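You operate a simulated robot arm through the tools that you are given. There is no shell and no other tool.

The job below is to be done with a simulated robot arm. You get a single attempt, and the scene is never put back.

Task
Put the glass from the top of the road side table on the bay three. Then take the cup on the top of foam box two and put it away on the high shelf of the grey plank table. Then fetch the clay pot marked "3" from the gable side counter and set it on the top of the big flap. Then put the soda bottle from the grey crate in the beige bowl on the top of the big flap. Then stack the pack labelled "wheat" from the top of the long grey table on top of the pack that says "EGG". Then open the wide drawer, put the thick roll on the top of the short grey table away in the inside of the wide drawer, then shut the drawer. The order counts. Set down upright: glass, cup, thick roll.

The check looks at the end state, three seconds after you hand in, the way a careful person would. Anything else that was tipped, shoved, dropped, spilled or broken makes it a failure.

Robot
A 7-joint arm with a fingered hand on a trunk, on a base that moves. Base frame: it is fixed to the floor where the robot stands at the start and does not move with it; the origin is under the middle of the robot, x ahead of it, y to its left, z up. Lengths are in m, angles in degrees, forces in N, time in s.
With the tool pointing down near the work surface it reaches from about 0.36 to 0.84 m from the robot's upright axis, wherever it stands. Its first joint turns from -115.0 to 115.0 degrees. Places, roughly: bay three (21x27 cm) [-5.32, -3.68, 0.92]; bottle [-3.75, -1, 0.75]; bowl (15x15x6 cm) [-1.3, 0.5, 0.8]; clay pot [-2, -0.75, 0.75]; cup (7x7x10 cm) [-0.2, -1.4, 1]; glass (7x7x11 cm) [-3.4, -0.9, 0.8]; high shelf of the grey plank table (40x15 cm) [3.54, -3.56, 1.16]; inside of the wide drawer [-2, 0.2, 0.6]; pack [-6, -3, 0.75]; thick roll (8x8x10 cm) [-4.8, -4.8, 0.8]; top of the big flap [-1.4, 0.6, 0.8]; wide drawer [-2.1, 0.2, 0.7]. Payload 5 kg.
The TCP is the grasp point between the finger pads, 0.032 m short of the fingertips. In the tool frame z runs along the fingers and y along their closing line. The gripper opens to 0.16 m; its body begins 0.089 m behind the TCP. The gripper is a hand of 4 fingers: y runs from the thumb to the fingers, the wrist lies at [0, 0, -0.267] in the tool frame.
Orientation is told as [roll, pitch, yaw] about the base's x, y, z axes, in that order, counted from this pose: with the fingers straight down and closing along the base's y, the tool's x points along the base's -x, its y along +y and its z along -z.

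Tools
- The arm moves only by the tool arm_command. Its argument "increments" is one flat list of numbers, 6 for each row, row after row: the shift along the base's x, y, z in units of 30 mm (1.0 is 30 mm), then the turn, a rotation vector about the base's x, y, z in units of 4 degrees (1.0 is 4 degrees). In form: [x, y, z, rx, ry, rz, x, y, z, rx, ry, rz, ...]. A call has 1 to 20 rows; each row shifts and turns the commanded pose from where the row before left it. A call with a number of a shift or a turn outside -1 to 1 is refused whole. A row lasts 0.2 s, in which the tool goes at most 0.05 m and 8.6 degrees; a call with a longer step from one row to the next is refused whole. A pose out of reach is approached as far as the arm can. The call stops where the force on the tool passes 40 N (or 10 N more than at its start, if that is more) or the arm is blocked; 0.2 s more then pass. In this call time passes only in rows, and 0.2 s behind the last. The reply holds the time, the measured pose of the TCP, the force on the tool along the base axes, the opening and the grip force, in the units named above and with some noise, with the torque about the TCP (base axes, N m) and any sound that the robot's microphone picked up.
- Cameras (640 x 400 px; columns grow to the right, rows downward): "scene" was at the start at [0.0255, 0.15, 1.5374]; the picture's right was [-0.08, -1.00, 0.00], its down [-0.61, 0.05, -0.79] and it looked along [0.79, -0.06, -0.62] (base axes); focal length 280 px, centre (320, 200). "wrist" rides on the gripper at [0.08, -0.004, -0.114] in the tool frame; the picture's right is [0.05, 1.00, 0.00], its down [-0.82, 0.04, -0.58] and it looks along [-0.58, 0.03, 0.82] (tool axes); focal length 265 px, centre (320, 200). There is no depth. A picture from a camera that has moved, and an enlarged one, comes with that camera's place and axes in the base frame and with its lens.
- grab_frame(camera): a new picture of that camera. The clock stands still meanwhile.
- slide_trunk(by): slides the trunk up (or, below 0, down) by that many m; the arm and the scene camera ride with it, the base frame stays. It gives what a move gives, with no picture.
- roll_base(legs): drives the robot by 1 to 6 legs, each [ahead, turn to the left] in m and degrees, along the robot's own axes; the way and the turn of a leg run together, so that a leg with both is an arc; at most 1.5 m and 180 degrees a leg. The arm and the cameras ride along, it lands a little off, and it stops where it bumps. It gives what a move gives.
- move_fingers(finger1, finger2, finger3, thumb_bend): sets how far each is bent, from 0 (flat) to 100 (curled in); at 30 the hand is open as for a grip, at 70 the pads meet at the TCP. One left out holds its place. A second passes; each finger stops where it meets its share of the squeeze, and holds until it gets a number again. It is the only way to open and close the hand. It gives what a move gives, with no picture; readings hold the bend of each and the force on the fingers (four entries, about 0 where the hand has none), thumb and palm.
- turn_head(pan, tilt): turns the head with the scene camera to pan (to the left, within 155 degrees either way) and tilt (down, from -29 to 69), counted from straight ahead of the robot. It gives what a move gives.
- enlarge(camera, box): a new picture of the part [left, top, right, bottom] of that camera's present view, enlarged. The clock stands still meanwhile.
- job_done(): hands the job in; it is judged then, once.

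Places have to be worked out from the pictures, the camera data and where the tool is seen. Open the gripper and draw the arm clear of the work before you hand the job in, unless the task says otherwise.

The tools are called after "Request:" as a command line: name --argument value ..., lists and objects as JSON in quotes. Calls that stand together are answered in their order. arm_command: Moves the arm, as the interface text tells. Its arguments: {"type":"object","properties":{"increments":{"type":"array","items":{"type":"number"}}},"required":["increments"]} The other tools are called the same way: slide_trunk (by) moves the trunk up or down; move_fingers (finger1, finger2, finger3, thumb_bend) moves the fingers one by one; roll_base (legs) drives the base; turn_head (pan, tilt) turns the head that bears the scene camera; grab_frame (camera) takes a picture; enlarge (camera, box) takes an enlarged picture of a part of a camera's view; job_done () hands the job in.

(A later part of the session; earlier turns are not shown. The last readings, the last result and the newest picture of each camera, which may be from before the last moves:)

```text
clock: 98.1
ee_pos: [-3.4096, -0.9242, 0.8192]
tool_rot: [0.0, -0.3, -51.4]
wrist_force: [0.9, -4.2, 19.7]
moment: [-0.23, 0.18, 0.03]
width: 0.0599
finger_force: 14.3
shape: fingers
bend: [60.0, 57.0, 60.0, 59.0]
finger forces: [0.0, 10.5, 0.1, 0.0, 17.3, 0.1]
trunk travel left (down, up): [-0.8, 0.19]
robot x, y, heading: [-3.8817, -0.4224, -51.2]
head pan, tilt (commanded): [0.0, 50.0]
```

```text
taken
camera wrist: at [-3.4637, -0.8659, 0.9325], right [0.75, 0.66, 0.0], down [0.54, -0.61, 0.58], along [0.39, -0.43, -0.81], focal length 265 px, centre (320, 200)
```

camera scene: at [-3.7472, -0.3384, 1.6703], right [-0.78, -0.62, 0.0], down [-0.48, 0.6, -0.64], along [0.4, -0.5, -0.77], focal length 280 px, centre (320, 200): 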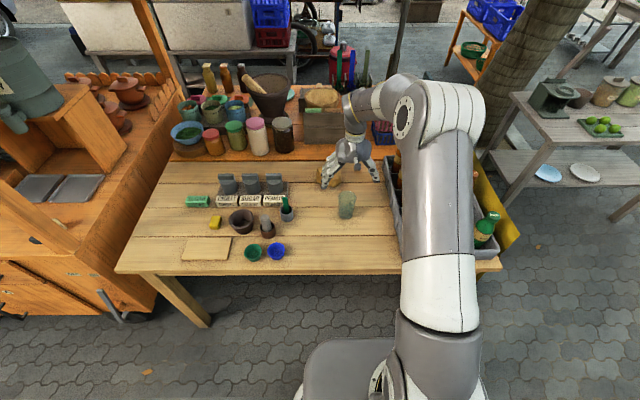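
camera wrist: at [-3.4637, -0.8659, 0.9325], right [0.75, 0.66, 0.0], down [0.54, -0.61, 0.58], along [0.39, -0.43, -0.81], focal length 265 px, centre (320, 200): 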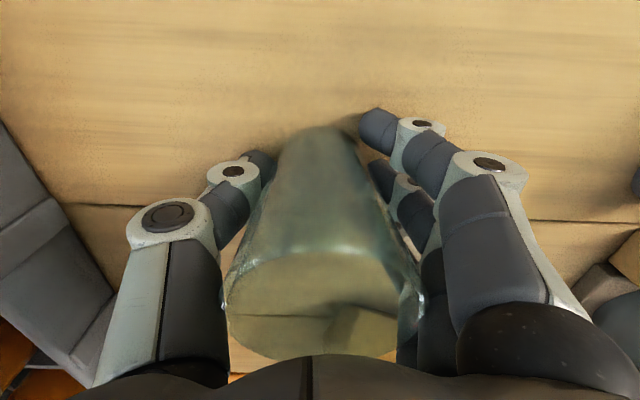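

Grip contact is made by finger 2 and thumb, but an upward 20 N suggests the fingertips press on the table. I'll open slightly, rise 12 mm and regrip.

Request:
move_fingers --finger1 48 --finger2 48 --finger3 48 --thumb_bend 48

Request:
arm_command --increments '[0, 0, 0.5, 0, 0, 0]'

Request:
move_fingers --finger1 62 --finger2 62 --finger3 62 --thumb_bend 62

```text
clock: 99.1
ee_pos: [-3.408, -0.9244, 0.821]
tool_rot: [0.0, -0.2, -51.4]
wrist_force: [14.1, 0.3, 35.8]
moment: [-0.89, 0.79, 0.36]
width: 0.0845
finger_force: 17.9
shape: fingers
bend: [48.0, 48.0, 48.0, 53.0]
finger forces: [0.1, 0.0, 0.0, 0.0, 36.0, 0.0]
trunk travel left (down, up): [-0.8, 0.19]
robot x, y, heading: [-3.8842, -0.4188, -51.4]
head pan, tilt (commanded): [0.0, 50.0]
```

```text
clock: 99.5
ee_pos: [-3.4125, -0.9225, 0.8303]
tool_rot: [0.0, 0.3, -51.4]
wrist_force: [0.6, 0.7, -0.5]
moment: [-0.03, 0.03, 0.02]
width: 0.0982
finger_force: 0.0
shape: fingers
bend: [48.0, 48.0, 48.0, 48.0]
finger forces: [0.0, 0.1, 0.0, 0.0, 0.1, 0.0]
trunk travel left (down, up): [-0.8, 0.19]
robot x, y, heading: [-3.878, -0.4229, -51.6]
head pan, tilt (commanded): [0.0, 50.0]
```

```text
clock: 100.5
ee_pos: [-3.41, -0.9236, 0.832]
tool_rot: [-0.1, 0.1, -51.4]
wrist_force: [0.7, 0.8, -0.3]
moment: [-0.01, -0.01, 0.0]
width: 0.0552
finger_force: 7.5
shape: fingers
bend: [62.0, 56.0, 61.0, 59.0]
finger forces: [0.0, 6.8, 1.1, 0.0, 7.9, 0.0]
trunk travel left (down, up): [-0.8, 0.19]
robot x, y, heading: [-3.8781, -0.4236, -51.4]
head pan, tilt (commanded): [0.0, 50.0]
```

The table contact is gone. I tighten so that all fingers take their share of the squeeze.

Request:
move_fingers --finger1 72 --finger2 66 --finger3 72 --thumb_bend 66

Request:
grab_frame --camera "wrist"

```text
clock: 101.5
ee_pos: [-3.4101, -0.9245, 0.8318]
tool_rot: [0.0, 0.0, -51.4]
wrist_force: [0.2, 0.4, -1.5]
moment: [0.03, -0.01, -0.01]
width: 0.048
finger_force: 18.5
shape: fingers
bend: [69.0, 59.0, 63.0, 61.0]
finger forces: [5.0, 7.0, 6.4, 0.0, 18.4, 0.0]
trunk travel left (down, up): [-0.8, 0.19]
robot x, y, heading: [-3.8805, -0.4227, -51.3]
head pan, tilt (commanded): [0.0, 50.0]
```

```text
taken
camera wrist: at [-3.4635, -0.8654, 0.9452], right [0.75, 0.66, 0.0], down [0.54, -0.61, 0.58], along [0.38, -0.43, -0.82], focal length 265 px, centre (320, 200)
```

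wrist: 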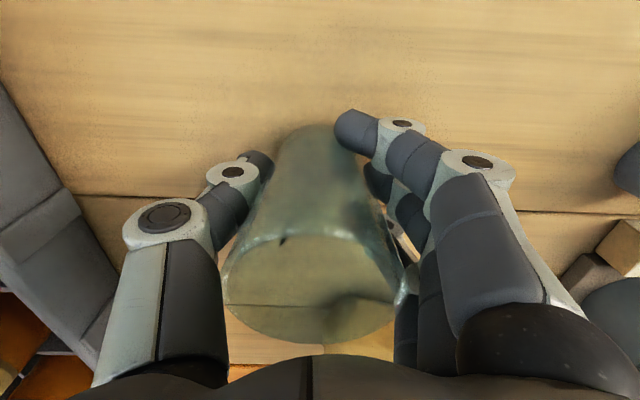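

All three fingers and the thumb now hold the glass. Lift it straight up.

Request:
arm_command --increments '[0, 0, 0.5, 0, 0, 0, 0, 0, 0.7, 0, 0, 0, 0, 0, 1, 0, 0, 0, 0, 0, 1, 0, 0, 0, 0, 0, 1, 0, 0, 0, 0, 0, 1, 0, 0, 0, 0, 0, 1, 0, 0, 0, 0, 0, 1, 0, 0, 0, 0, 0, 1, 0, 0, 0, 0, 0, 1, 0, 0, 0, 0, 0, 1, 0, 0, 0, 0, 0, 1, 0, 0, 0, 0, 0, 1, 0, 0, 0]'

Request:
grab_frame --camera "wrist"

Request:
grab_frame --camera "scene"

```text
clock: 104.3
ee_pos: [-3.4094, -0.9243, 1.1974]
tool_rot: [0.0, 0.0, -51.2]
wrist_force: [-0.3, -0.5, -1.7]
moment: [-0.01, 0.01, 0.0]
width: 0.0482
finger_force: 18.5
shape: fingers
bend: [69.0, 59.0, 63.0, 61.0]
finger forces: [5.0, 7.0, 6.4, 0.0, 18.3, 0.1]
trunk travel left (down, up): [-0.8, 0.19]
robot x, y, heading: [-3.8855, -0.4229, -51.3]
head pan, tilt (commanded): [0.0, 50.0]
```

```text
taken
camera wrist: at [-3.4628, -0.8652, 1.3108], right [0.75, 0.66, 0.0], down [0.54, -0.61, 0.58], along [0.38, -0.43, -0.82], focal length 265 px, centre (320, 200)
```

wrist: 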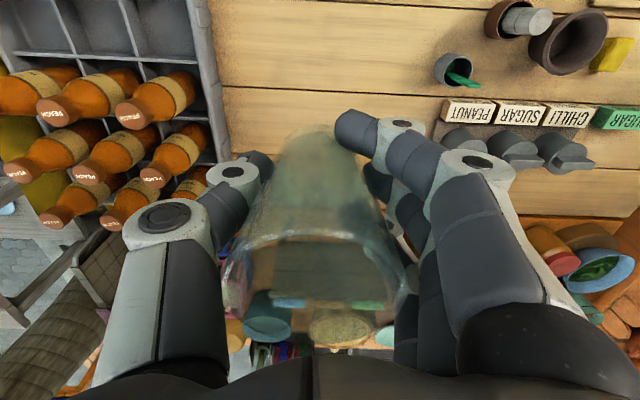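

```text
taken
camera scene: at [-3.7478, -0.3377, 1.6702], right [-0.78, -0.62, 0.0], down [-0.48, 0.6, -0.64], along [0.4, -0.5, -0.77], focal length 280 px, centre (320, 200)
```

scene: 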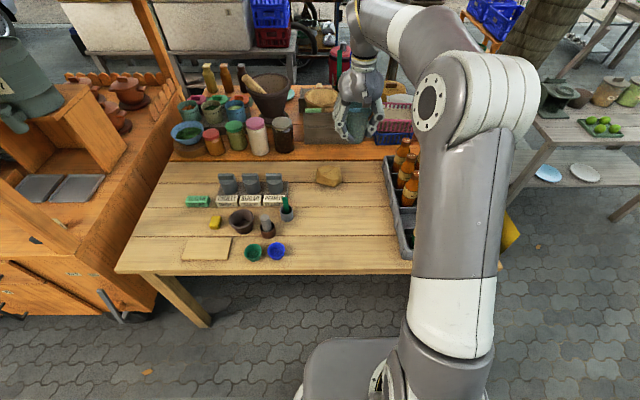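

Glass is held. I retract the arm toward the robot and look toward the rack.

Request:
arm_command --increments '[-0.617, 0.771, 0.1, 0, 0, 0, -0.617, 0.771, 0.1, 0, 0, 0, -0.617, 0.771, 0.1, 0, 0, 0, -0.617, 0.771, 0.1, 0, 0, 0, -0.617, 0.771, 0.1, 0, 0, 0, -0.617, 0.771, 0.1, 0, 0, 0, -0.617, 0.771, 0.1, 0, 0, 0, -0.617, 0.771, 0.1, 0, 0, 0, -0.617, 0.771, 0.1, 0, 0, 0]'

Request:
turn_head --pan -75 --tilt 25

Request:
grab_frame --camera "scene"

Request:
turn_head --pan -45 --tilt 25

Request:
grab_frame --camera "scene"

```text
clock: 106.3
ee_pos: [-3.5774, -0.715, 1.2261]
tool_rot: [0.0, -0.1, -51.4]
wrist_force: [-1.4, 0.1, -0.3]
moment: [0.0, -0.04, -0.01]
width: 0.048
finger_force: 19.1
shape: fingers
bend: [69.0, 59.0, 63.0, 61.0]
finger forces: [5.3, 7.1, 6.8, 0.0, 18.4, 0.0]
trunk travel left (down, up): [-0.8, 0.19]
robot x, y, heading: [-3.8807, -0.4189, -51.4]
head pan, tilt (commanded): [0.0, 50.0]
```

```text
clock: 107.8
ee_pos: [-3.576, -0.7155, 1.2243]
tool_rot: [0.0, 0.0, -51.4]
wrist_force: [-0.7, 0.1, -2.5]
moment: [0.01, -0.02, -0.02]
width: 0.048
finger_force: 18.6
shape: fingers
bend: [69.0, 59.0, 63.0, 61.0]
finger forces: [5.3, 7.0, 6.8, 0.1, 18.3, 0.0]
trunk travel left (down, up): [-0.8, 0.19]
robot x, y, heading: [-3.8786, -0.4214, -51.5]
head pan, tilt (commanded): [-75.0, 25.0]
```

```text
taken
camera scene: at [-3.8502, -0.3519, 1.7077], right [-0.81, 0.59, 0.0], down [0.25, 0.34, -0.91], along [-0.54, -0.73, -0.42], focal length 280 px, centre (320, 200)
```

scene: 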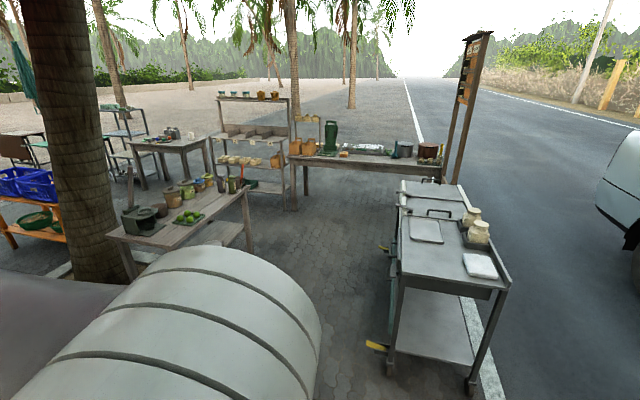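

```text
clock: 108.7
ee_pos: [-3.5762, -0.7172, 1.2249]
tool_rot: [0.0, 0.0, -51.4]
wrist_force: [-0.4, 0.8, -1.0]
moment: [0.02, -0.01, 0.0]
width: 0.048
finger_force: 18.8
shape: fingers
bend: [69.0, 59.0, 63.0, 61.0]
finger forces: [5.3, 7.0, 6.8, 0.0, 18.4, 0.0]
trunk travel left (down, up): [-0.8, 0.19]
robot x, y, heading: [-3.8799, -0.4246, -51.1]
head pan, tilt (commanded): [-45.0, 25.0]
```

```text
taken
camera scene: at [-3.8059, -0.3693, 1.7077], right [-0.99, 0.11, 0.0], down [0.05, 0.42, -0.91], along [-0.1, -0.9, -0.42], focal length 280 px, centre (320, 200)
```

scene: 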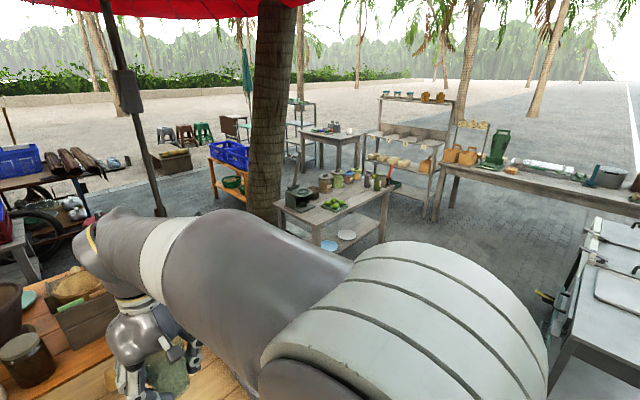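

The center floor between the lime table and the steel trolley is free. I'll drive there in two legs, keeping clear of the table corner and trolley.

Request:
roll_base --legs '[[0, -81.5], [0.72, 0], [0, 19.4]]'

Request:
turn_head --pan 0 --tilt 30

Request:
grab_frame --camera "scene"

```text
clock: 117.2
ee_pos: [-4.4934, -1.3528, 1.2254]
tool_rot: [0.0, 0.0, -113.8]
wrist_force: [-0.2, 0.2, -1.1]
moment: [0.04, 0.06, -0.01]
width: 0.0478
finger_force: 18.3
shape: fingers
bend: [70.0, 59.0, 63.0, 61.0]
finger forces: [4.7, 7.1, 6.8, 0.1, 18.0, 0.0]
trunk travel left (down, up): [-0.8, 0.19]
robot x, y, heading: [-4.3713, -0.9459, -113.8]
head pan, tilt (commanded): [-45.0, 25.0]
```

```text
clock: 118.3
ee_pos: [-4.4937, -1.3523, 1.2243]
tool_rot: [0.1, 0.0, -113.8]
wrist_force: [-0.4, -0.2, -1.4]
moment: [-0.01, -0.02, -0.01]
width: 0.0481
finger_force: 18.3
shape: fingers
bend: [70.0, 59.0, 63.0, 61.0]
finger forces: [4.7, 7.2, 7.0, 0.0, 18.1, 0.0]
trunk travel left (down, up): [-0.8, 0.19]
robot x, y, heading: [-4.3739, -0.946, -113.8]
head pan, tilt (commanded): [0.0, 30.0]
```

```text
taken
camera scene: at [-4.2429, -1.0386, 1.6998], right [-0.91, 0.4, 0.0], down [0.2, 0.46, -0.87], along [-0.35, -0.79, -0.5], focal length 280 px, centre (320, 200)
```

scene: 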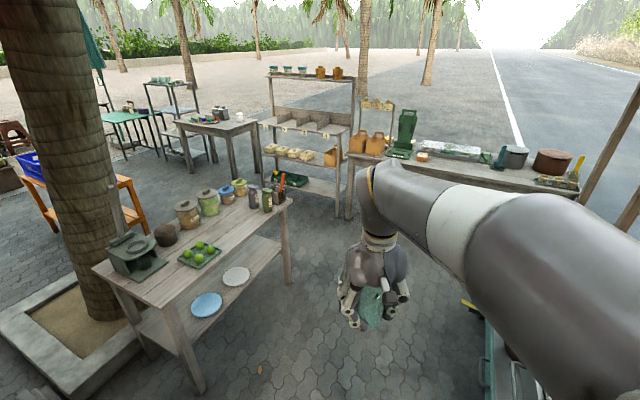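

The gap between the lime table's end and the rack is about 0.9 m. I'll drive to the open floor in front of the long table, then look at the rack.

Request:
roll_base --legs '[[0, -4], [1.3, 0]]'

Request:
turn_head --pan 10 --tilt 35

Request:
grab_frame --camera "scene"

Request:
turn_head --pan -40 --tilt 35

Request:
grab_frame --camera "scene"

```text
clock: 121.2
ee_pos: [-4.6458, -1.5644, 1.2244]
tool_rot: [0.0, 0.2, -119.3]
wrist_force: [0.4, 0.2, -2.9]
moment: [-0.02, 0.03, 0.02]
width: 0.0479
finger_force: 18.2
shape: fingers
bend: [70.0, 59.0, 63.0, 61.0]
finger forces: [4.7, 6.9, 7.1, 0.1, 18.1, 0.1]
trunk travel left (down, up): [-0.8, 0.19]
robot x, y, heading: [-4.4873, -1.1767, -119.5]
head pan, tilt (commanded): [0.0, 30.0]
stopped in leg 2: the robot was blocked; the commanded pose is now the measured one
```

```text
clock: 121.9
ee_pos: [-4.6463, -1.565, 1.2257]
tool_rot: [0.1, 0.0, -119.3]
wrist_force: [0.1, 0.4, -0.8]
moment: [0.0, 0.02, -0.01]
width: 0.0479
finger_force: 18.7
shape: fingers
bend: [70.0, 59.0, 63.0, 61.0]
finger forces: [4.8, 7.0, 7.1, 0.0, 18.1, 0.1]
trunk travel left (down, up): [-0.8, 0.19]
robot x, y, heading: [-4.4871, -1.1741, -119.2]
head pan, tilt (commanded): [10.0, 35.0]
```

```text
taken
camera scene: at [-4.351, -1.2807, 1.692], right [-0.94, 0.33, 0.0], down [0.19, 0.54, -0.82], along [-0.27, -0.77, -0.57], focal length 280 px, centre (320, 200)
```

scene: 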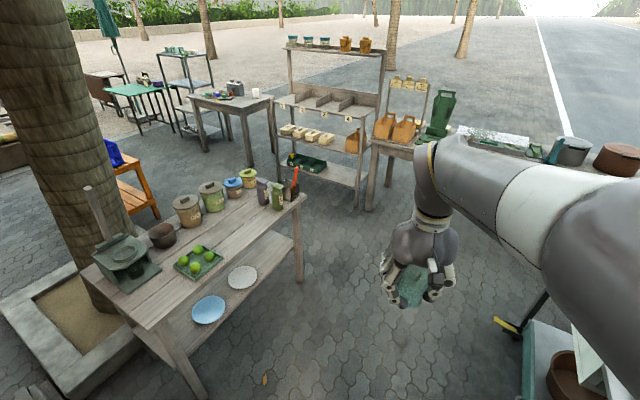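

```text
clock: 123.1
ee_pos: [-4.647, -1.5657, 1.2247]
tool_rot: [0.0, 0.0, -119.2]
wrist_force: [-0.5, -0.1, -2.5]
moment: [0.01, 0.01, 0.01]
width: 0.048
finger_force: 18.4
shape: fingers
bend: [70.0, 59.0, 63.0, 61.0]
finger forces: [4.8, 6.9, 7.1, 0.0, 18.1, 0.0]
trunk travel left (down, up): [-0.8, 0.19]
robot x, y, heading: [-4.4863, -1.1735, -119.3]
head pan, tilt (commanded): [-40.0, 35.0]
```

```text
taken
camera scene: at [-4.404, -1.2284, 1.692], right [-0.35, 0.94, 0.0], down [0.54, 0.2, -0.82], along [-0.77, -0.29, -0.57], focal length 280 px, centre (320, 200)
```

scene: 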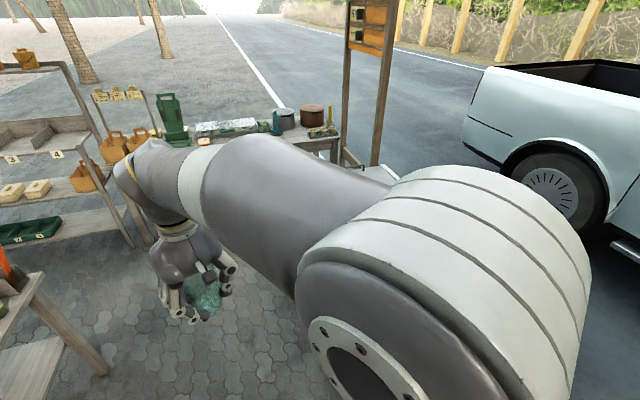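

The drive stopped early—something blocked the base. I'll look down to both sides to find what it touched.

Request:
turn_head --pan -75 --tilt 60

Request:
grab_frame --camera "scene"

Request:
turn_head --pan -120 --tilt 55

Request:
grab_frame --camera "scene"

Request:
turn_head --pan 80 --tilt 55

Request:
grab_frame --camera "scene"

Request:
turn_head --pan 20 --tilt 69

Request:
grab_frame --camera "scene"

```text
clock: 124.1
ee_pos: [-4.6463, -1.5655, 1.2242]
tool_rot: [0.0, 0.0, -119.2]
wrist_force: [-0.7, 0.6, -1.9]
moment: [0.01, 0.01, 0.0]
width: 0.0482
finger_force: 18.2
shape: fingers
bend: [70.0, 59.0, 63.0, 61.0]
finger forces: [4.9, 6.9, 7.1, 0.0, 18.1, 0.0]
trunk travel left (down, up): [-0.8, 0.19]
robot x, y, heading: [-4.484, -1.1769, -119.4]
head pan, tilt (commanded): [-75.0, 60.0]
```

```text
taken
camera scene: at [-4.3863, -1.1808, 1.6577], right [0.25, 0.97, 0.0], down [0.84, -0.21, -0.5], along [-0.48, 0.12, -0.87], focal length 280 px, centre (320, 200)
```

scene: 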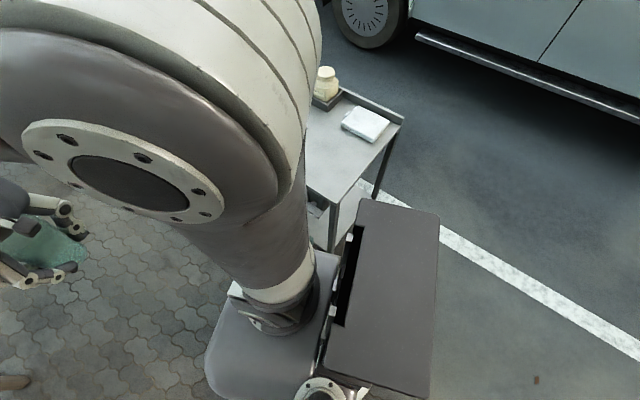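

```text
clock: 125.2
ee_pos: [-4.6463, -1.5651, 1.225]
tool_rot: [0.0, 0.0, -119.4]
wrist_force: [0.3, 0.4, -1.0]
moment: [0.03, -0.04, -0.01]
width: 0.0481
finger_force: 18.4
shape: fingers
bend: [70.0, 59.0, 63.0, 61.0]
finger forces: [4.8, 6.9, 7.0, 0.1, 18.1, 0.0]
trunk travel left (down, up): [-0.8, 0.19]
robot x, y, heading: [-4.4859, -1.1741, -119.5]
head pan, tilt (commanded): [-120.0, 55.0]
```

```text
taken
camera scene: at [-4.3584, -1.1353, 1.6637], right [0.86, 0.51, 0.0], down [0.42, -0.7, -0.57], along [-0.29, 0.49, -0.82], focal length 280 px, centre (320, 200)
```

scene: 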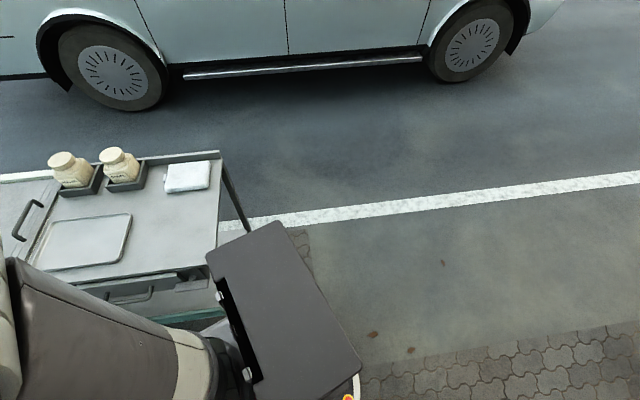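

```text
clock: 128.1
ee_pos: [-4.6461, -1.5644, 1.2242]
tool_rot: [-0.1, 0.0, -119.2]
wrist_force: [0.0, 0.3, -2.0]
moment: [-0.02, -0.01, 0.0]
width: 0.0477
finger_force: 18.0
shape: fingers
bend: [70.0, 59.0, 63.0, 61.0]
finger forces: [4.8, 6.9, 7.0, 0.0, 18.1, 0.0]
trunk travel left (down, up): [-0.8, 0.19]
robot x, y, heading: [-4.4861, -1.1704, -119.5]
head pan, tilt (commanded): [80.0, 55.0]
```

```text
taken
camera scene: at [-4.2659, -1.243, 1.6637], right [-0.63, -0.77, 0.0], down [-0.63, 0.52, -0.57], along [0.44, -0.36, -0.82], focal length 280 px, centre (320, 200)
```

scene: 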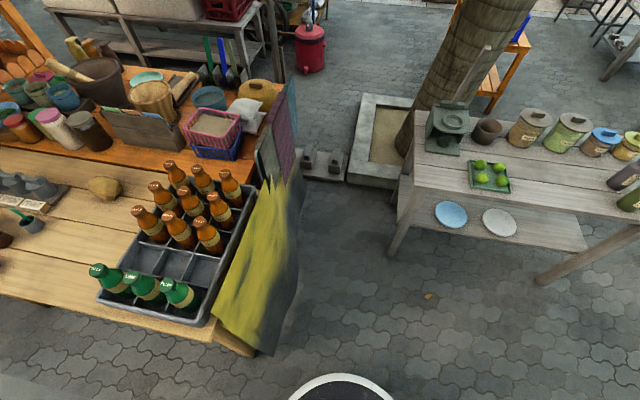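

```text
clock: 129.4
ee_pos: [-4.6462, -1.5641, 1.2249]
tool_rot: [0.0, 0.0, -119.2]
wrist_force: [-1.2, -0.5, -1.3]
moment: [-0.01, -0.01, 0.01]
width: 0.0479
finger_force: 18.2
shape: fingers
bend: [70.0, 59.0, 63.0, 61.0]
finger forces: [4.8, 7.0, 7.1, 0.0, 18.1, 0.0]
trunk travel left (down, up): [-0.8, 0.19]
robot x, y, heading: [-4.4878, -1.1721, -119.4]
head pan, tilt (commanded): [20.0, 68.8]
```

```text
taken
camera scene: at [-4.3306, -1.2525, 1.6483], right [-0.99, 0.16, 0.0], down [0.15, 0.92, -0.36], along [-0.06, -0.36, -0.93], focal length 280 px, centre (320, 200)
```

scene: 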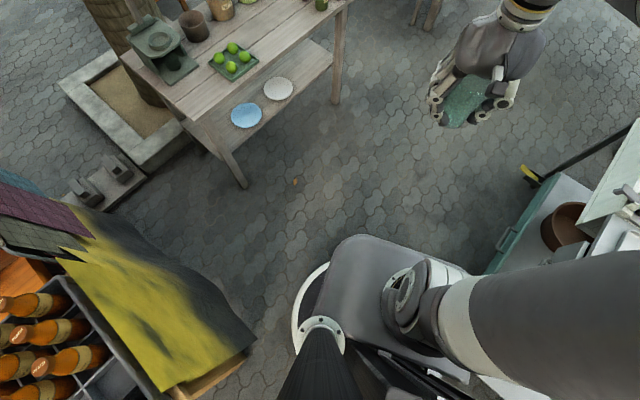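

The blockage is probably with the steel trolley's left side (teal panel/handle) on my right. I back off 0.25 m along the same line and look at the trolley closely.

Request:
roll_base --legs '[[-0.28, 0]]'

Request:
turn_head --pan -35 --tilt 55

Request:
grab_frame --camera "scene"

Request:
turn_head --pan 10 --tilt 55

Request:
grab_frame --camera "scene"

Request:
turn_head --pan -100 --tilt 45

Request:
grab_frame --camera "scene"

```text
clock: 131.4
ee_pos: [-4.5093, -1.3203, 1.2249]
tool_rot: [0.0, -0.1, -119.4]
wrist_force: [0.2, 0.0, -1.6]
moment: [-0.02, 0.0, 0.01]
width: 0.0478
finger_force: 18.4
shape: fingers
bend: [70.0, 59.0, 63.0, 61.0]
finger forces: [4.8, 6.9, 7.1, 0.0, 18.0, 0.0]
trunk travel left (down, up): [-0.8, 0.19]
robot x, y, heading: [-4.3475, -0.9297, -119.3]
head pan, tilt (commanded): [20.0, 68.8]
```

```text
clock: 132.6
ee_pos: [-4.5094, -1.3205, 1.2252]
tool_rot: [0.0, 0.0, -119.2]
wrist_force: [-0.7, 0.8, -2.6]
moment: [0.01, -0.02, -0.01]
width: 0.0481
finger_force: 18.7
shape: fingers
bend: [70.0, 59.0, 63.0, 61.0]
finger forces: [4.8, 6.9, 7.1, 0.0, 18.0, 0.1]
trunk travel left (down, up): [-0.8, 0.19]
robot x, y, heading: [-4.3517, -0.9302, -119.6]
head pan, tilt (commanded): [-35.0, 55.0]
```

```text
taken
camera scene: at [-4.2496, -0.9852, 1.6637], right [-0.43, 0.9, 0.0], down [0.74, 0.35, -0.57], along [-0.52, -0.25, -0.82], focal length 280 px, centre (320, 200)
```

scene: 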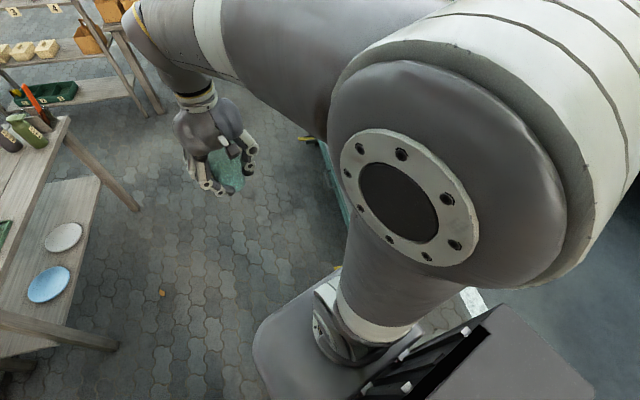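

```text
clock: 133.8
ee_pos: [-4.5096, -1.3208, 1.2249]
tool_rot: [0.0, 0.0, -119.4]
wrist_force: [0.2, -0.1, -2.0]
moment: [-0.01, 0.0, -0.01]
width: 0.048
finger_force: 18.9
shape: fingers
bend: [70.0, 59.0, 63.0, 61.0]
finger forces: [4.8, 6.9, 7.1, 0.0, 18.1, 0.1]
trunk travel left (down, up): [-0.8, 0.19]
robot x, y, heading: [-4.3513, -0.9285, -119.6]
head pan, tilt (commanded): [10.0, 55.0]
```

```text
taken
camera scene: at [-4.2087, -1.022, 1.6637], right [-0.94, 0.33, 0.0], down [0.27, 0.77, -0.57], along [-0.19, -0.54, -0.82], focal length 280 px, centre (320, 200)
```

scene: 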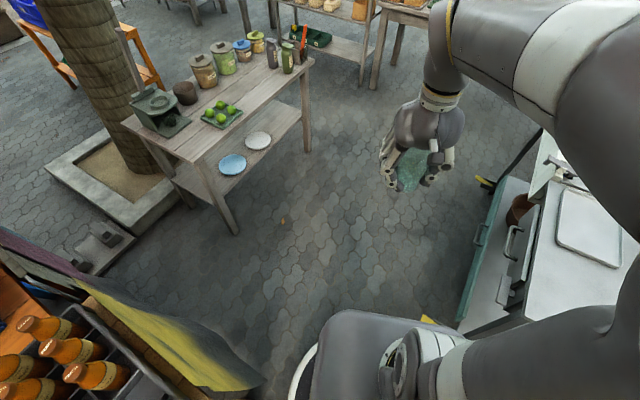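

```text
clock: 135.6
ee_pos: [-4.5103, -1.3205, 1.2253]
tool_rot: [0.0, 0.0, -119.2]
wrist_force: [-0.4, -0.8, -1.9]
moment: [0.04, -0.04, -0.02]
width: 0.0479
finger_force: 18.5
shape: fingers
bend: [70.0, 59.0, 63.0, 61.0]
finger forces: [4.8, 6.9, 7.1, 0.1, 17.9, 0.0]
trunk travel left (down, up): [-0.8, 0.19]
robot x, y, heading: [-4.3507, -0.9293, -119.5]
head pan, tilt (commanded): [-100.0, 45.0]
```

```text
taken
camera scene: at [-4.2476, -0.9025, 1.6771], right [0.63, 0.77, 0.0], down [0.55, -0.45, -0.71], along [-0.55, 0.45, -0.71], focal length 280 px, centre (320, 200)
```

scene: 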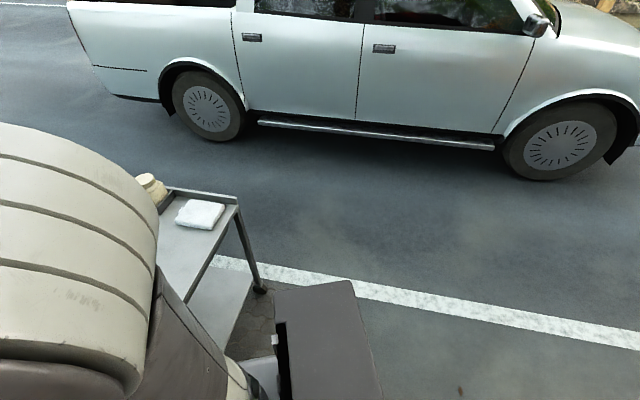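

The obstacle is a teal item with yellow tips lying along the trolley's left side; the free gap is ~0.75 m. I'll pass a bit further left through it, then head to the open floor.

Request:
roll_base --legs '[[0, 13], [0.3, 0], [0, -13], [1.1, 0]]'

Request:
turn_head --pan 20 --tilt 40

Request:
grab_frame --camera "scene"

Request:
turn_head --pan -30 --tilt 40

Request:
grab_frame --camera "scene"

```text
clock: 144.5
ee_pos: [-5.1392, -2.5672, 1.2257]
tool_rot: [0.0, 0.0, -119.5]
wrist_force: [-0.2, 0.5, -1.9]
moment: [0.01, -0.02, -0.01]
width: 0.0481
finger_force: 18.3
shape: fingers
bend: [70.0, 59.0, 63.0, 61.0]
finger forces: [4.6, 6.9, 7.1, 0.1, 17.8, 0.0]
trunk travel left (down, up): [-0.8, 0.19]
robot x, y, heading: [-4.9763, -2.1772, -119.7]
head pan, tilt (commanded): [-100.0, 45.0]
```

```text
clock: 146.5
ee_pos: [-5.1377, -2.5668, 1.2256]
tool_rot: [0.0, 0.0, -119.6]
wrist_force: [0.4, 0.2, -1.7]
moment: [0.01, -0.04, 0.0]
width: 0.0479
finger_force: 18.1
shape: fingers
bend: [70.0, 59.0, 63.0, 61.0]
finger forces: [4.7, 7.0, 7.2, 0.1, 17.9, 0.0]
trunk travel left (down, up): [-0.8, 0.19]
robot x, y, heading: [-4.9756, -2.1809, -119.6]
head pan, tilt (commanded): [20.0, 40.0]
```

```text
taken
camera scene: at [-4.8263, -2.2847, 1.6844], right [-0.99, 0.17, 0.0], down [0.11, 0.63, -0.77], along [-0.13, -0.76, -0.64], focal length 280 px, centre (320, 200)
```

scene: 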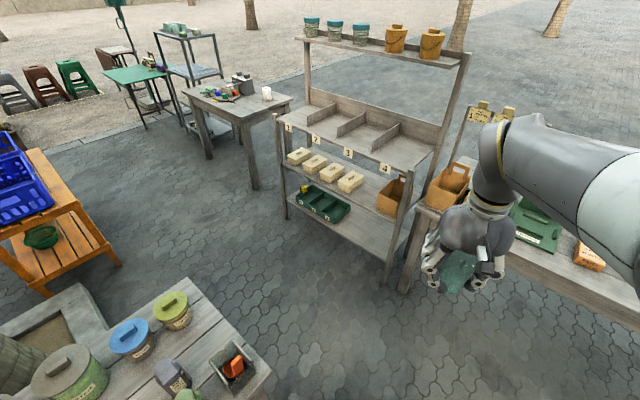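

```text
clock: 147.7
ee_pos: [-5.139, -2.566, 1.2243]
tool_rot: [0.0, 0.0, -119.4]
wrist_force: [0.9, -0.5, -1.9]
moment: [-0.02, -0.05, -0.02]
width: 0.0477
finger_force: 18.3
shape: fingers
bend: [70.0, 59.0, 63.0, 61.0]
finger forces: [4.8, 7.0, 7.1, 0.0, 17.8, 0.0]
trunk travel left (down, up): [-0.8, 0.19]
robot x, y, heading: [-4.9734, -2.1758, -119.6]
head pan, tilt (commanded): [-30.0, 40.0]
```

```text
taken
camera scene: at [-4.8853, -2.2439, 1.6844], right [-0.51, 0.86, 0.0], down [0.55, 0.33, -0.77], along [-0.66, -0.39, -0.64], focal length 280 px, centre (320, 200)
```

scene: 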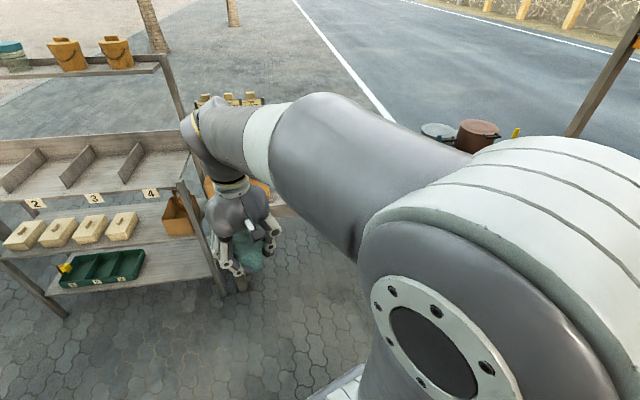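

I'm past the gap. Bay 3's front edge is near (-5.21, -3.60), center ≈(-5.31, -3.68). I'll go round the lime table's corner and stand in front of the rack, facing bay three.

Request:
roll_base --legs '[[0, -4], [0.58, 0], [0, 64.5], [0.5, 0], [0, -55]]'

Request:
turn_head --pan 0 --tilt 45

Request:
grab_frame --camera "scene"

Request:
grab_frame --camera "wrist"

```text
clock: 159.2
ee_pos: [-5.184, -3.496, 1.2249]
tool_rot: [-0.1, 0.0, -115.0]
wrist_force: [-0.2, 0.7, -2.3]
moment: [0.01, 0.01, -0.02]
width: 0.0475
finger_force: 18.0
shape: fingers
bend: [70.0, 59.0, 63.0, 61.0]
finger forces: [4.2, 7.0, 6.9, 0.0, 17.5, 0.0]
trunk travel left (down, up): [-0.8, 0.19]
robot x, y, heading: [-5.0531, -3.0913, -114.9]
head pan, tilt (commanded): [-30.0, 40.0]
```

```text
clock: 160.2
ee_pos: [-5.1848, -3.497, 1.2239]
tool_rot: [0.0, -0.1, -115.0]
wrist_force: [0.1, 0.9, -1.9]
moment: [-0.05, 0.02, 0.0]
width: 0.0476
finger_force: 18.0
shape: fingers
bend: [70.0, 59.0, 63.0, 61.0]
finger forces: [4.1, 7.0, 6.9, 0.0, 17.6, 0.0]
trunk travel left (down, up): [-0.8, 0.19]
robot x, y, heading: [-5.0511, -3.0951, -114.6]
head pan, tilt (commanded): [0.0, 45.0]
```

```text
taken
camera scene: at [-4.9218, -3.1793, 1.6771], right [-0.91, 0.42, 0.0], down [0.3, 0.64, -0.71], along [-0.3, -0.64, -0.71], focal length 280 px, centre (320, 200)
```

scene: 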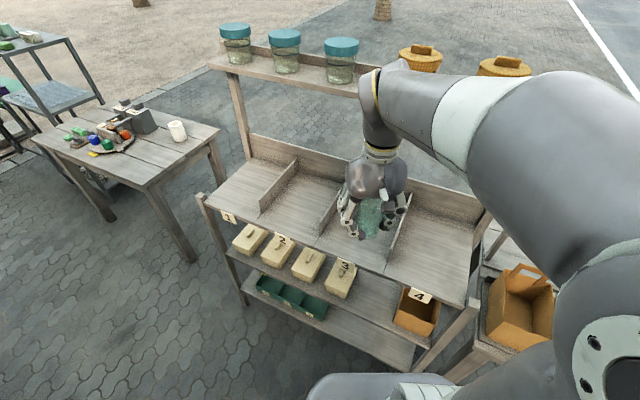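

```text
taken
camera wrist: at [-5.1542, -3.4226, 1.3377], right [0.93, -0.38, 0.0], down [-0.31, -0.76, 0.58], along [-0.22, -0.53, -0.82], focal length 265 px, centre (320, 200)
```

wrist: 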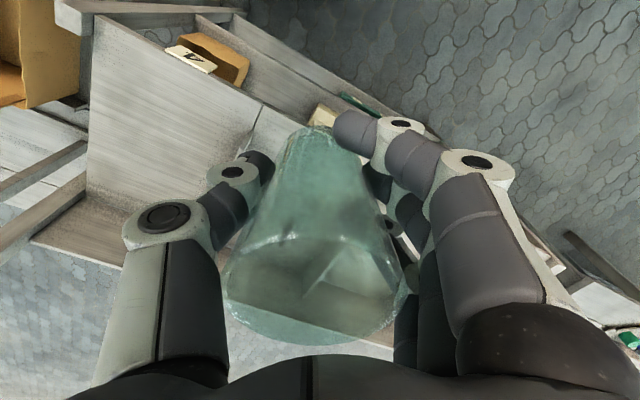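

Well placed. I move the glass over bay three's center (≈(-5.31, -3.676)) at height.

Request:
arm_command --increments '[-0.517, -0.746, 0, 0, 0, 0, -0.517, -0.746, 0, 0, 0, 0, -0.517, -0.746, 0, 0, 0, 0, -0.517, -0.746, 0, 0, 0, 0, -0.517, -0.746, 0, 0, 0, 0, -0.517, -0.746, 0, 0, 0, 0, -0.517, -0.746, 0, 0, 0, 0, -0.517, -0.746, 0, 0, 0, 0]'

Request:
arm_command --increments '[0, 0, -1, 0, 0, 0, 0, 0, -1, 0, 0, 0, 0, 0, -1, 0, 0, 0, 0, 0, -1, 0, 0, 0]'

Request:
grab_frame --camera "scene"

Request:
grab_frame --camera "wrist"

```text
clock: 162.0
ee_pos: [-5.3091, -3.6764, 1.2249]
tool_rot: [0.0, 0.0, -114.9]
wrist_force: [-0.5, 0.0, -3.1]
moment: [0.03, -0.02, -0.04]
width: 0.0478
finger_force: 17.7
shape: fingers
bend: [70.0, 59.0, 63.0, 61.0]
finger forces: [4.6, 6.9, 7.1, 0.0, 17.5, 0.0]
trunk travel left (down, up): [-0.8, 0.19]
robot x, y, heading: [-5.0549, -3.0961, -115.0]
head pan, tilt (commanded): [0.0, 45.0]
```

```text
clock: 163.0
ee_pos: [-5.308, -3.676, 1.1031]
tool_rot: [0.0, 0.0, -115.0]
wrist_force: [-0.3, -0.2, -2.3]
moment: [0.01, -0.04, 0.02]
width: 0.0475
finger_force: 18.2
shape: fingers
bend: [70.0, 59.0, 63.0, 61.0]
finger forces: [4.5, 6.9, 7.1, 0.0, 17.4, 0.0]
trunk travel left (down, up): [-0.8, 0.19]
robot x, y, heading: [-5.0552, -3.0923, -115.3]
head pan, tilt (commanded): [0.0, 45.0]
```

```text
taken
camera scene: at [-4.922, -3.1799, 1.6772], right [-0.91, 0.42, 0.0], down [0.3, 0.64, -0.71], along [-0.3, -0.64, -0.71], focal length 280 px, centre (320, 200)
```

scene: 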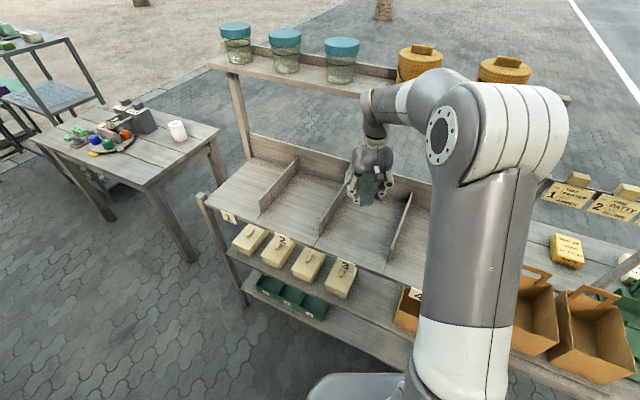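

```text
taken
camera wrist: at [-5.2783, -3.6027, 1.2166], right [0.93, -0.38, 0.0], down [-0.31, -0.76, 0.58], along [-0.22, -0.53, -0.82], focal length 265 px, centre (320, 200)
```

wrist: 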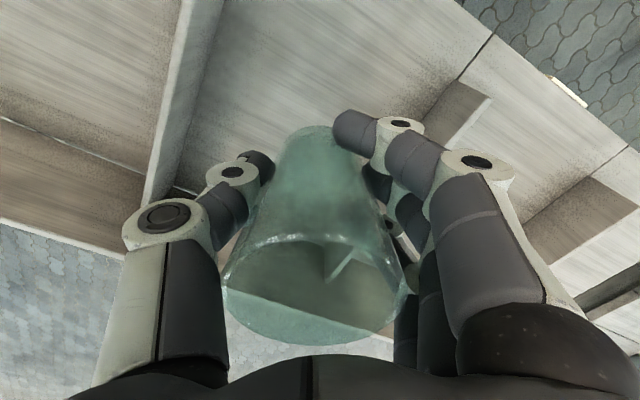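

The glass is over bay three's floor center. Descend to just above the shelf, then in fine steps.

Request:
arm_command --increments '[0, 0, -1, 0, 0, 0, 0, 0, -1, 0, 0, 0, 0, 0, -1, 0, 0, 0]'

Request:
arm_command --increments '[0, 0, -0.2, 0, 0, 0, 0, 0, -0.2, 0, 0, 0]'

Request:
arm_command --increments '[0, 0, -0.15, 0, 0, 0]'

Request:
arm_command --increments '[0, 0, -0.15, 0, 0, 0]'

```text
clock: 163.8
ee_pos: [-5.3087, -3.6765, 1.0148]
tool_rot: [0.0, -0.1, -115.1]
wrist_force: [0.3, -0.5, -1.9]
moment: [0.03, -0.01, 0.03]
width: 0.0476
finger_force: 17.9
shape: fingers
bend: [70.0, 59.0, 63.0, 61.0]
finger forces: [4.5, 6.8, 7.1, 0.1, 17.3, 0.0]
trunk travel left (down, up): [-0.8, 0.19]
robot x, y, heading: [-5.0539, -3.0919, -115.3]
head pan, tilt (commanded): [0.0, 45.0]
```

```text
clock: 164.4
ee_pos: [-5.3082, -3.6764, 1.0029]
tool_rot: [0.0, 0.1, -115.0]
wrist_force: [0.2, -0.4, -2.5]
moment: [0.0, 0.01, 0.0]
width: 0.0477
finger_force: 17.7
shape: fingers
bend: [70.0, 59.0, 63.0, 61.0]
finger forces: [4.5, 6.9, 7.2, 0.0, 17.4, 0.1]
trunk travel left (down, up): [-0.8, 0.19]
robot x, y, heading: [-5.0557, -3.0908, -115.3]
head pan, tilt (commanded): [0.0, 45.0]
```

```text
clock: 164.8
ee_pos: [-5.3082, -3.6756, 0.9979]
tool_rot: [0.0, 0.1, -115.0]
wrist_force: [0.7, 0.4, -1.8]
moment: [0.02, -0.01, 0.04]
width: 0.0475
finger_force: 17.9
shape: fingers
bend: [70.0, 59.0, 63.0, 61.0]
finger forces: [4.5, 6.9, 7.1, 0.0, 17.4, 0.0]
trunk travel left (down, up): [-0.8, 0.19]
robot x, y, heading: [-5.0548, -3.0941, -115.1]
head pan, tilt (commanded): [0.0, 45.0]
```

```text
clock: 165.2
ee_pos: [-5.3083, -3.6744, 0.9947]
tool_rot: [-0.1, 0.0, -115.1]
wrist_force: [0.3, 0.6, -1.7]
moment: [0.0, 0.0, 0.0]
width: 0.0476
finger_force: 18.4
shape: fingers
bend: [70.0, 59.0, 63.0, 61.0]
finger forces: [4.5, 6.9, 7.2, 0.0, 17.5, 0.0]
trunk travel left (down, up): [-0.8, 0.19]
robot x, y, heading: [-5.0567, -3.0947, -115.0]
head pan, tilt (commanded): [0.0, 45.0]
```

No contact yet at z≈0.995; continue in fine steps watching the vertical force.

Request:
arm_command --increments '[0, 0, -0.13, 0, 0, 0]'

Request:
arm_command --increments '[0, 0, -0.13, 0, 0, 0]'

Request:
arm_command --increments '[0, 0, -0.1, 0, 0, 0]'

Request:
grab_frame --camera "wrist"

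```text
clock: 165.6
ee_pos: [-5.3086, -3.6749, 0.9888]
tool_rot: [0.0, 0.0, -115.0]
wrist_force: [0.0, 0.0, -2.6]
moment: [0.0, -0.02, 0.0]
width: 0.0474
finger_force: 18.0
shape: fingers
bend: [70.0, 59.0, 63.0, 61.0]
finger forces: [4.4, 6.9, 7.2, 0.1, 17.4, 0.1]
trunk travel left (down, up): [-0.8, 0.19]
robot x, y, heading: [-5.0516, -3.0924, -115.0]
head pan, tilt (commanded): [0.0, 45.0]
```

```text
clock: 166.0
ee_pos: [-5.3081, -3.6753, 0.9849]
tool_rot: [0.1, 0.1, -115.1]
wrist_force: [0.2, -0.4, -1.8]
moment: [-0.01, 0.0, 0.01]
width: 0.0476
finger_force: 18.0
shape: fingers
bend: [70.0, 59.0, 63.0, 61.0]
finger forces: [4.4, 6.9, 7.2, 0.0, 17.4, 0.0]
trunk travel left (down, up): [-0.8, 0.19]
robot x, y, heading: [-5.0525, -3.0946, -115.0]
head pan, tilt (commanded): [0.0, 45.0]
```

```text
clock: 166.4
ee_pos: [-5.3079, -3.6756, 0.9821]
tool_rot: [0.0, 0.1, -115.1]
wrist_force: [-0.2, 0.0, -1.7]
moment: [0.0, 0.0, -0.02]
width: 0.0476
finger_force: 17.8
shape: fingers
bend: [70.0, 59.0, 63.0, 61.0]
finger forces: [4.5, 6.9, 7.2, 0.1, 17.4, 0.0]
trunk travel left (down, up): [-0.8, 0.19]
robot x, y, heading: [-5.0525, -3.091, -115.0]
head pan, tilt (commanded): [0.0, 45.0]
```

```text
taken
camera wrist: at [-5.2783, -3.6019, 1.0958], right [0.93, -0.38, 0.0], down [-0.31, -0.76, 0.58], along [-0.22, -0.53, -0.82], focal length 265 px, centre (320, 200)
```

wrist: 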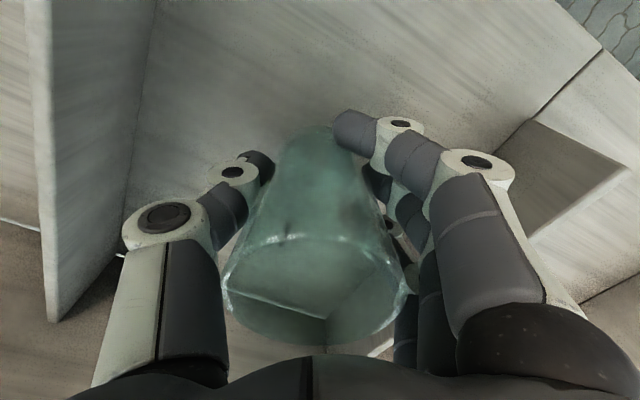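

Still no contact. I continue to lower in 3–4 mm steps.

Request:
arm_command --increments '[0, 0, -0.12, 0, 0, 0]'

Request:
arm_command --increments '[0, 0, -0.1, 0, 0, 0]'

Request:
arm_command --increments '[0, 0, -0.1, 0, 0, 0]'

Request:
arm_command --increments '[0, 0, -0.1, 0, 0, 0]'

```text
clock: 166.8
ee_pos: [-5.3084, -3.6749, 0.9786]
tool_rot: [0.0, 0.0, -115.1]
wrist_force: [-0.2, 0.1, -2.0]
moment: [0.0, -0.02, 0.01]
width: 0.0476
finger_force: 18.2
shape: fingers
bend: [70.0, 59.0, 63.0, 61.0]
finger forces: [4.5, 6.9, 7.1, 0.1, 17.4, 0.1]
trunk travel left (down, up): [-0.8, 0.19]
robot x, y, heading: [-5.052, -3.096, -115.3]
head pan, tilt (commanded): [0.0, 45.0]
```

```text
clock: 167.2
ee_pos: [-5.3088, -3.6753, 0.9762]
tool_rot: [0.0, 0.0, -115.1]
wrist_force: [-0.2, 0.4, -2.9]
moment: [0.04, 0.02, -0.01]
width: 0.0476
finger_force: 17.8
shape: fingers
bend: [70.0, 59.0, 63.0, 61.0]
finger forces: [4.5, 6.9, 7.2, 0.1, 17.5, 0.0]
trunk travel left (down, up): [-0.8, 0.19]
robot x, y, heading: [-5.0522, -3.0965, -115.1]
head pan, tilt (commanded): [0.0, 45.0]
```

```text
clock: 167.6
ee_pos: [-5.3088, -3.6761, 0.9735]
tool_rot: [0.0, 0.1, -115.0]
wrist_force: [-0.3, 0.1, -1.1]
moment: [0.02, 0.01, -0.01]
width: 0.0475
finger_force: 18.4
shape: fingers
bend: [70.0, 59.0, 63.0, 61.0]
finger forces: [4.5, 6.9, 7.2, 0.0, 17.3, 0.0]
trunk travel left (down, up): [-0.8, 0.19]
robot x, y, heading: [-5.0529, -3.0944, -115.1]
head pan, tilt (commanded): [0.0, 45.0]
```

```text
clock: 168.0
ee_pos: [-5.3082, -3.6751, 0.9693]
tool_rot: [0.0, 0.0, -115.1]
wrist_force: [0.6, -0.2, -2.5]
moment: [-0.02, -0.02, 0.02]
width: 0.0476
finger_force: 17.7
shape: fingers
bend: [70.0, 59.0, 63.0, 61.0]
finger forces: [4.5, 6.9, 7.1, 0.0, 17.4, 0.0]
trunk travel left (down, up): [-0.8, 0.19]
robot x, y, heading: [-5.055, -3.094, -115.3]
head pan, tilt (commanded): [0.0, 45.0]
```

Let me zoom the scene view to judge the remaining gap under the glass.

Request:
enlarge --camera "scene" --box '[310, 150, 430, 275]'

Request:
arm_command --increments '[0, 0, -0.15, 0, 0, 0]'

Request:
arm_command --increments '[0, 0, -0.15, 0, 0, 0]'

```text
3.20 times, centred on (370, 212) of scene
camera zoom: at [-4.922, -3.1795, 1.6771], right [-0.91, 0.42, 0.0], down [0.3, 0.64, -0.71], along [-0.3, -0.64, -0.71], focal length 898 px, centre (160, 160)
```

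zoom: 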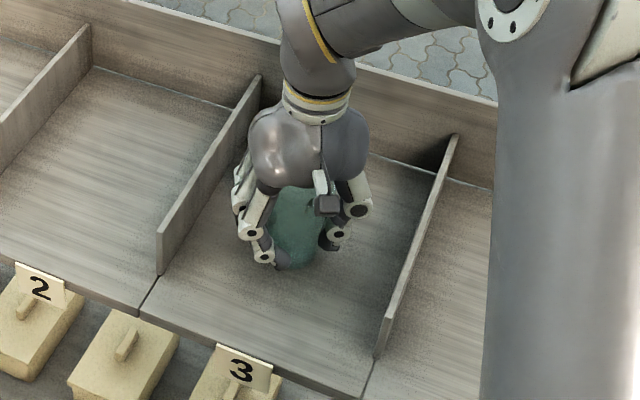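

```text
clock: 168.4
ee_pos: [-5.3079, -3.6753, 0.9688]
tool_rot: [0.0, -0.2, -115.0]
wrist_force: [1.9, 1.5, 14.5]
moment: [0.04, 0.26, -0.06]
width: 0.0476
finger_force: 20.1
shape: fingers
bend: [70.0, 59.0, 63.0, 62.0]
finger forces: [5.5, 7.3, 8.5, 0.1, 18.8, 0.0]
trunk travel left (down, up): [-0.8, 0.19]
robot x, y, heading: [-5.0526, -3.0915, -115.3]
head pan, tilt (commanded): [0.0, 45.0]
```

```text
clock: 168.8
ee_pos: [-5.3074, -3.6759, 0.9652]
tool_rot: [-0.1, -0.4, -115.1]
wrist_force: [2.3, -1.5, 34.9]
moment: [-0.03, 0.08, 0.05]
width: 0.0469
finger_force: 23.0
shape: fingers
bend: [71.0, 60.0, 65.0, 62.0]
finger forces: [7.8, 7.8, 9.5, 0.1, 21.4, 0.1]
trunk travel left (down, up): [-0.8, 0.19]
robot x, y, heading: [-5.0525, -3.0919, -115.4]
head pan, tilt (commanded): [0.0, 45.0]
```

Contact at z≈0.969. I relieve the pressure by 4 mm and open the fingers part-way (bay walls are close).

Request:
arm_command --increments '[0, 0, 0.15, 0, 0, 0]'

Request:
move_fingers --finger1 55 --finger2 52 --finger3 54 --thumb_bend 54

Request:
move_fingers --finger1 46 --finger2 46 --finger3 46 --thumb_bend 46

Request:
grab_frame --camera "wrist"

```text
clock: 169.2
ee_pos: [-5.3081, -3.6749, 0.9659]
tool_rot: [0.0, 0.0, -115.0]
wrist_force: [-0.2, -6.1, 18.0]
moment: [-0.32, 0.05, 0.03]
width: 0.0471
finger_force: 23.1
shape: fingers
bend: [71.0, 60.0, 65.0, 62.0]
finger forces: [6.6, 7.7, 11.1, 0.0, 20.3, 0.0]
trunk travel left (down, up): [-0.8, 0.19]
robot x, y, heading: [-5.053, -3.0933, -115.4]
head pan, tilt (commanded): [0.0, 45.0]
```

```text
clock: 170.2
ee_pos: [-5.3088, -3.6764, 0.9653]
tool_rot: [0.1, 0.0, -115.0]
wrist_force: [-1.1, 0.2, -0.4]
moment: [0.0, -0.02, 0.0]
width: 0.0731
finger_force: 0.3
shape: fingers
bend: [55.0, 52.0, 54.0, 54.0]
finger forces: [0.1, 0.0, 0.1, 0.1, 0.3, 0.1]
trunk travel left (down, up): [-0.8, 0.19]
robot x, y, heading: [-5.0539, -3.0918, -114.9]
head pan, tilt (commanded): [0.0, 45.0]
```

```text
clock: 171.2
ee_pos: [-5.3078, -3.6751, 0.9658]
tool_rot: [0.0, 0.1, -115.1]
wrist_force: [-0.2, 0.5, -0.1]
moment: [0.01, 0.03, 0.01]
width: 0.1064
finger_force: 0.1
shape: fingers
bend: [46.0, 46.0, 46.0, 46.0]
finger forces: [0.0, 0.0, 0.1, 0.1, 0.0, 0.0]
trunk travel left (down, up): [-0.8, 0.19]
robot x, y, heading: [-5.0535, -3.0925, -114.8]
head pan, tilt (commanded): [0.0, 45.0]
```

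```text
taken
camera wrist: at [-5.2784, -3.6014, 1.079], right [0.93, -0.38, 0.0], down [-0.31, -0.76, 0.58], along [-0.22, -0.54, -0.82], focal length 265 px, centre (320, 200)
```

wrist: 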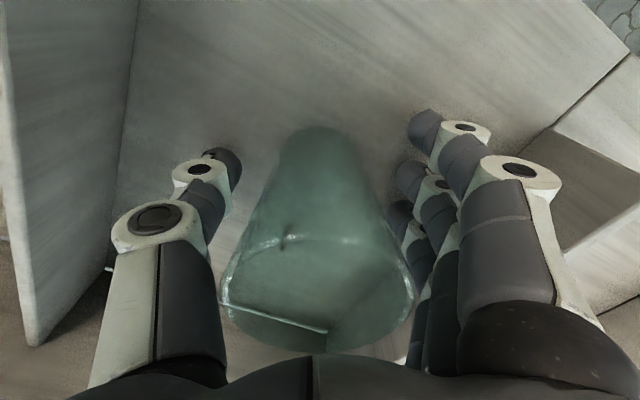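

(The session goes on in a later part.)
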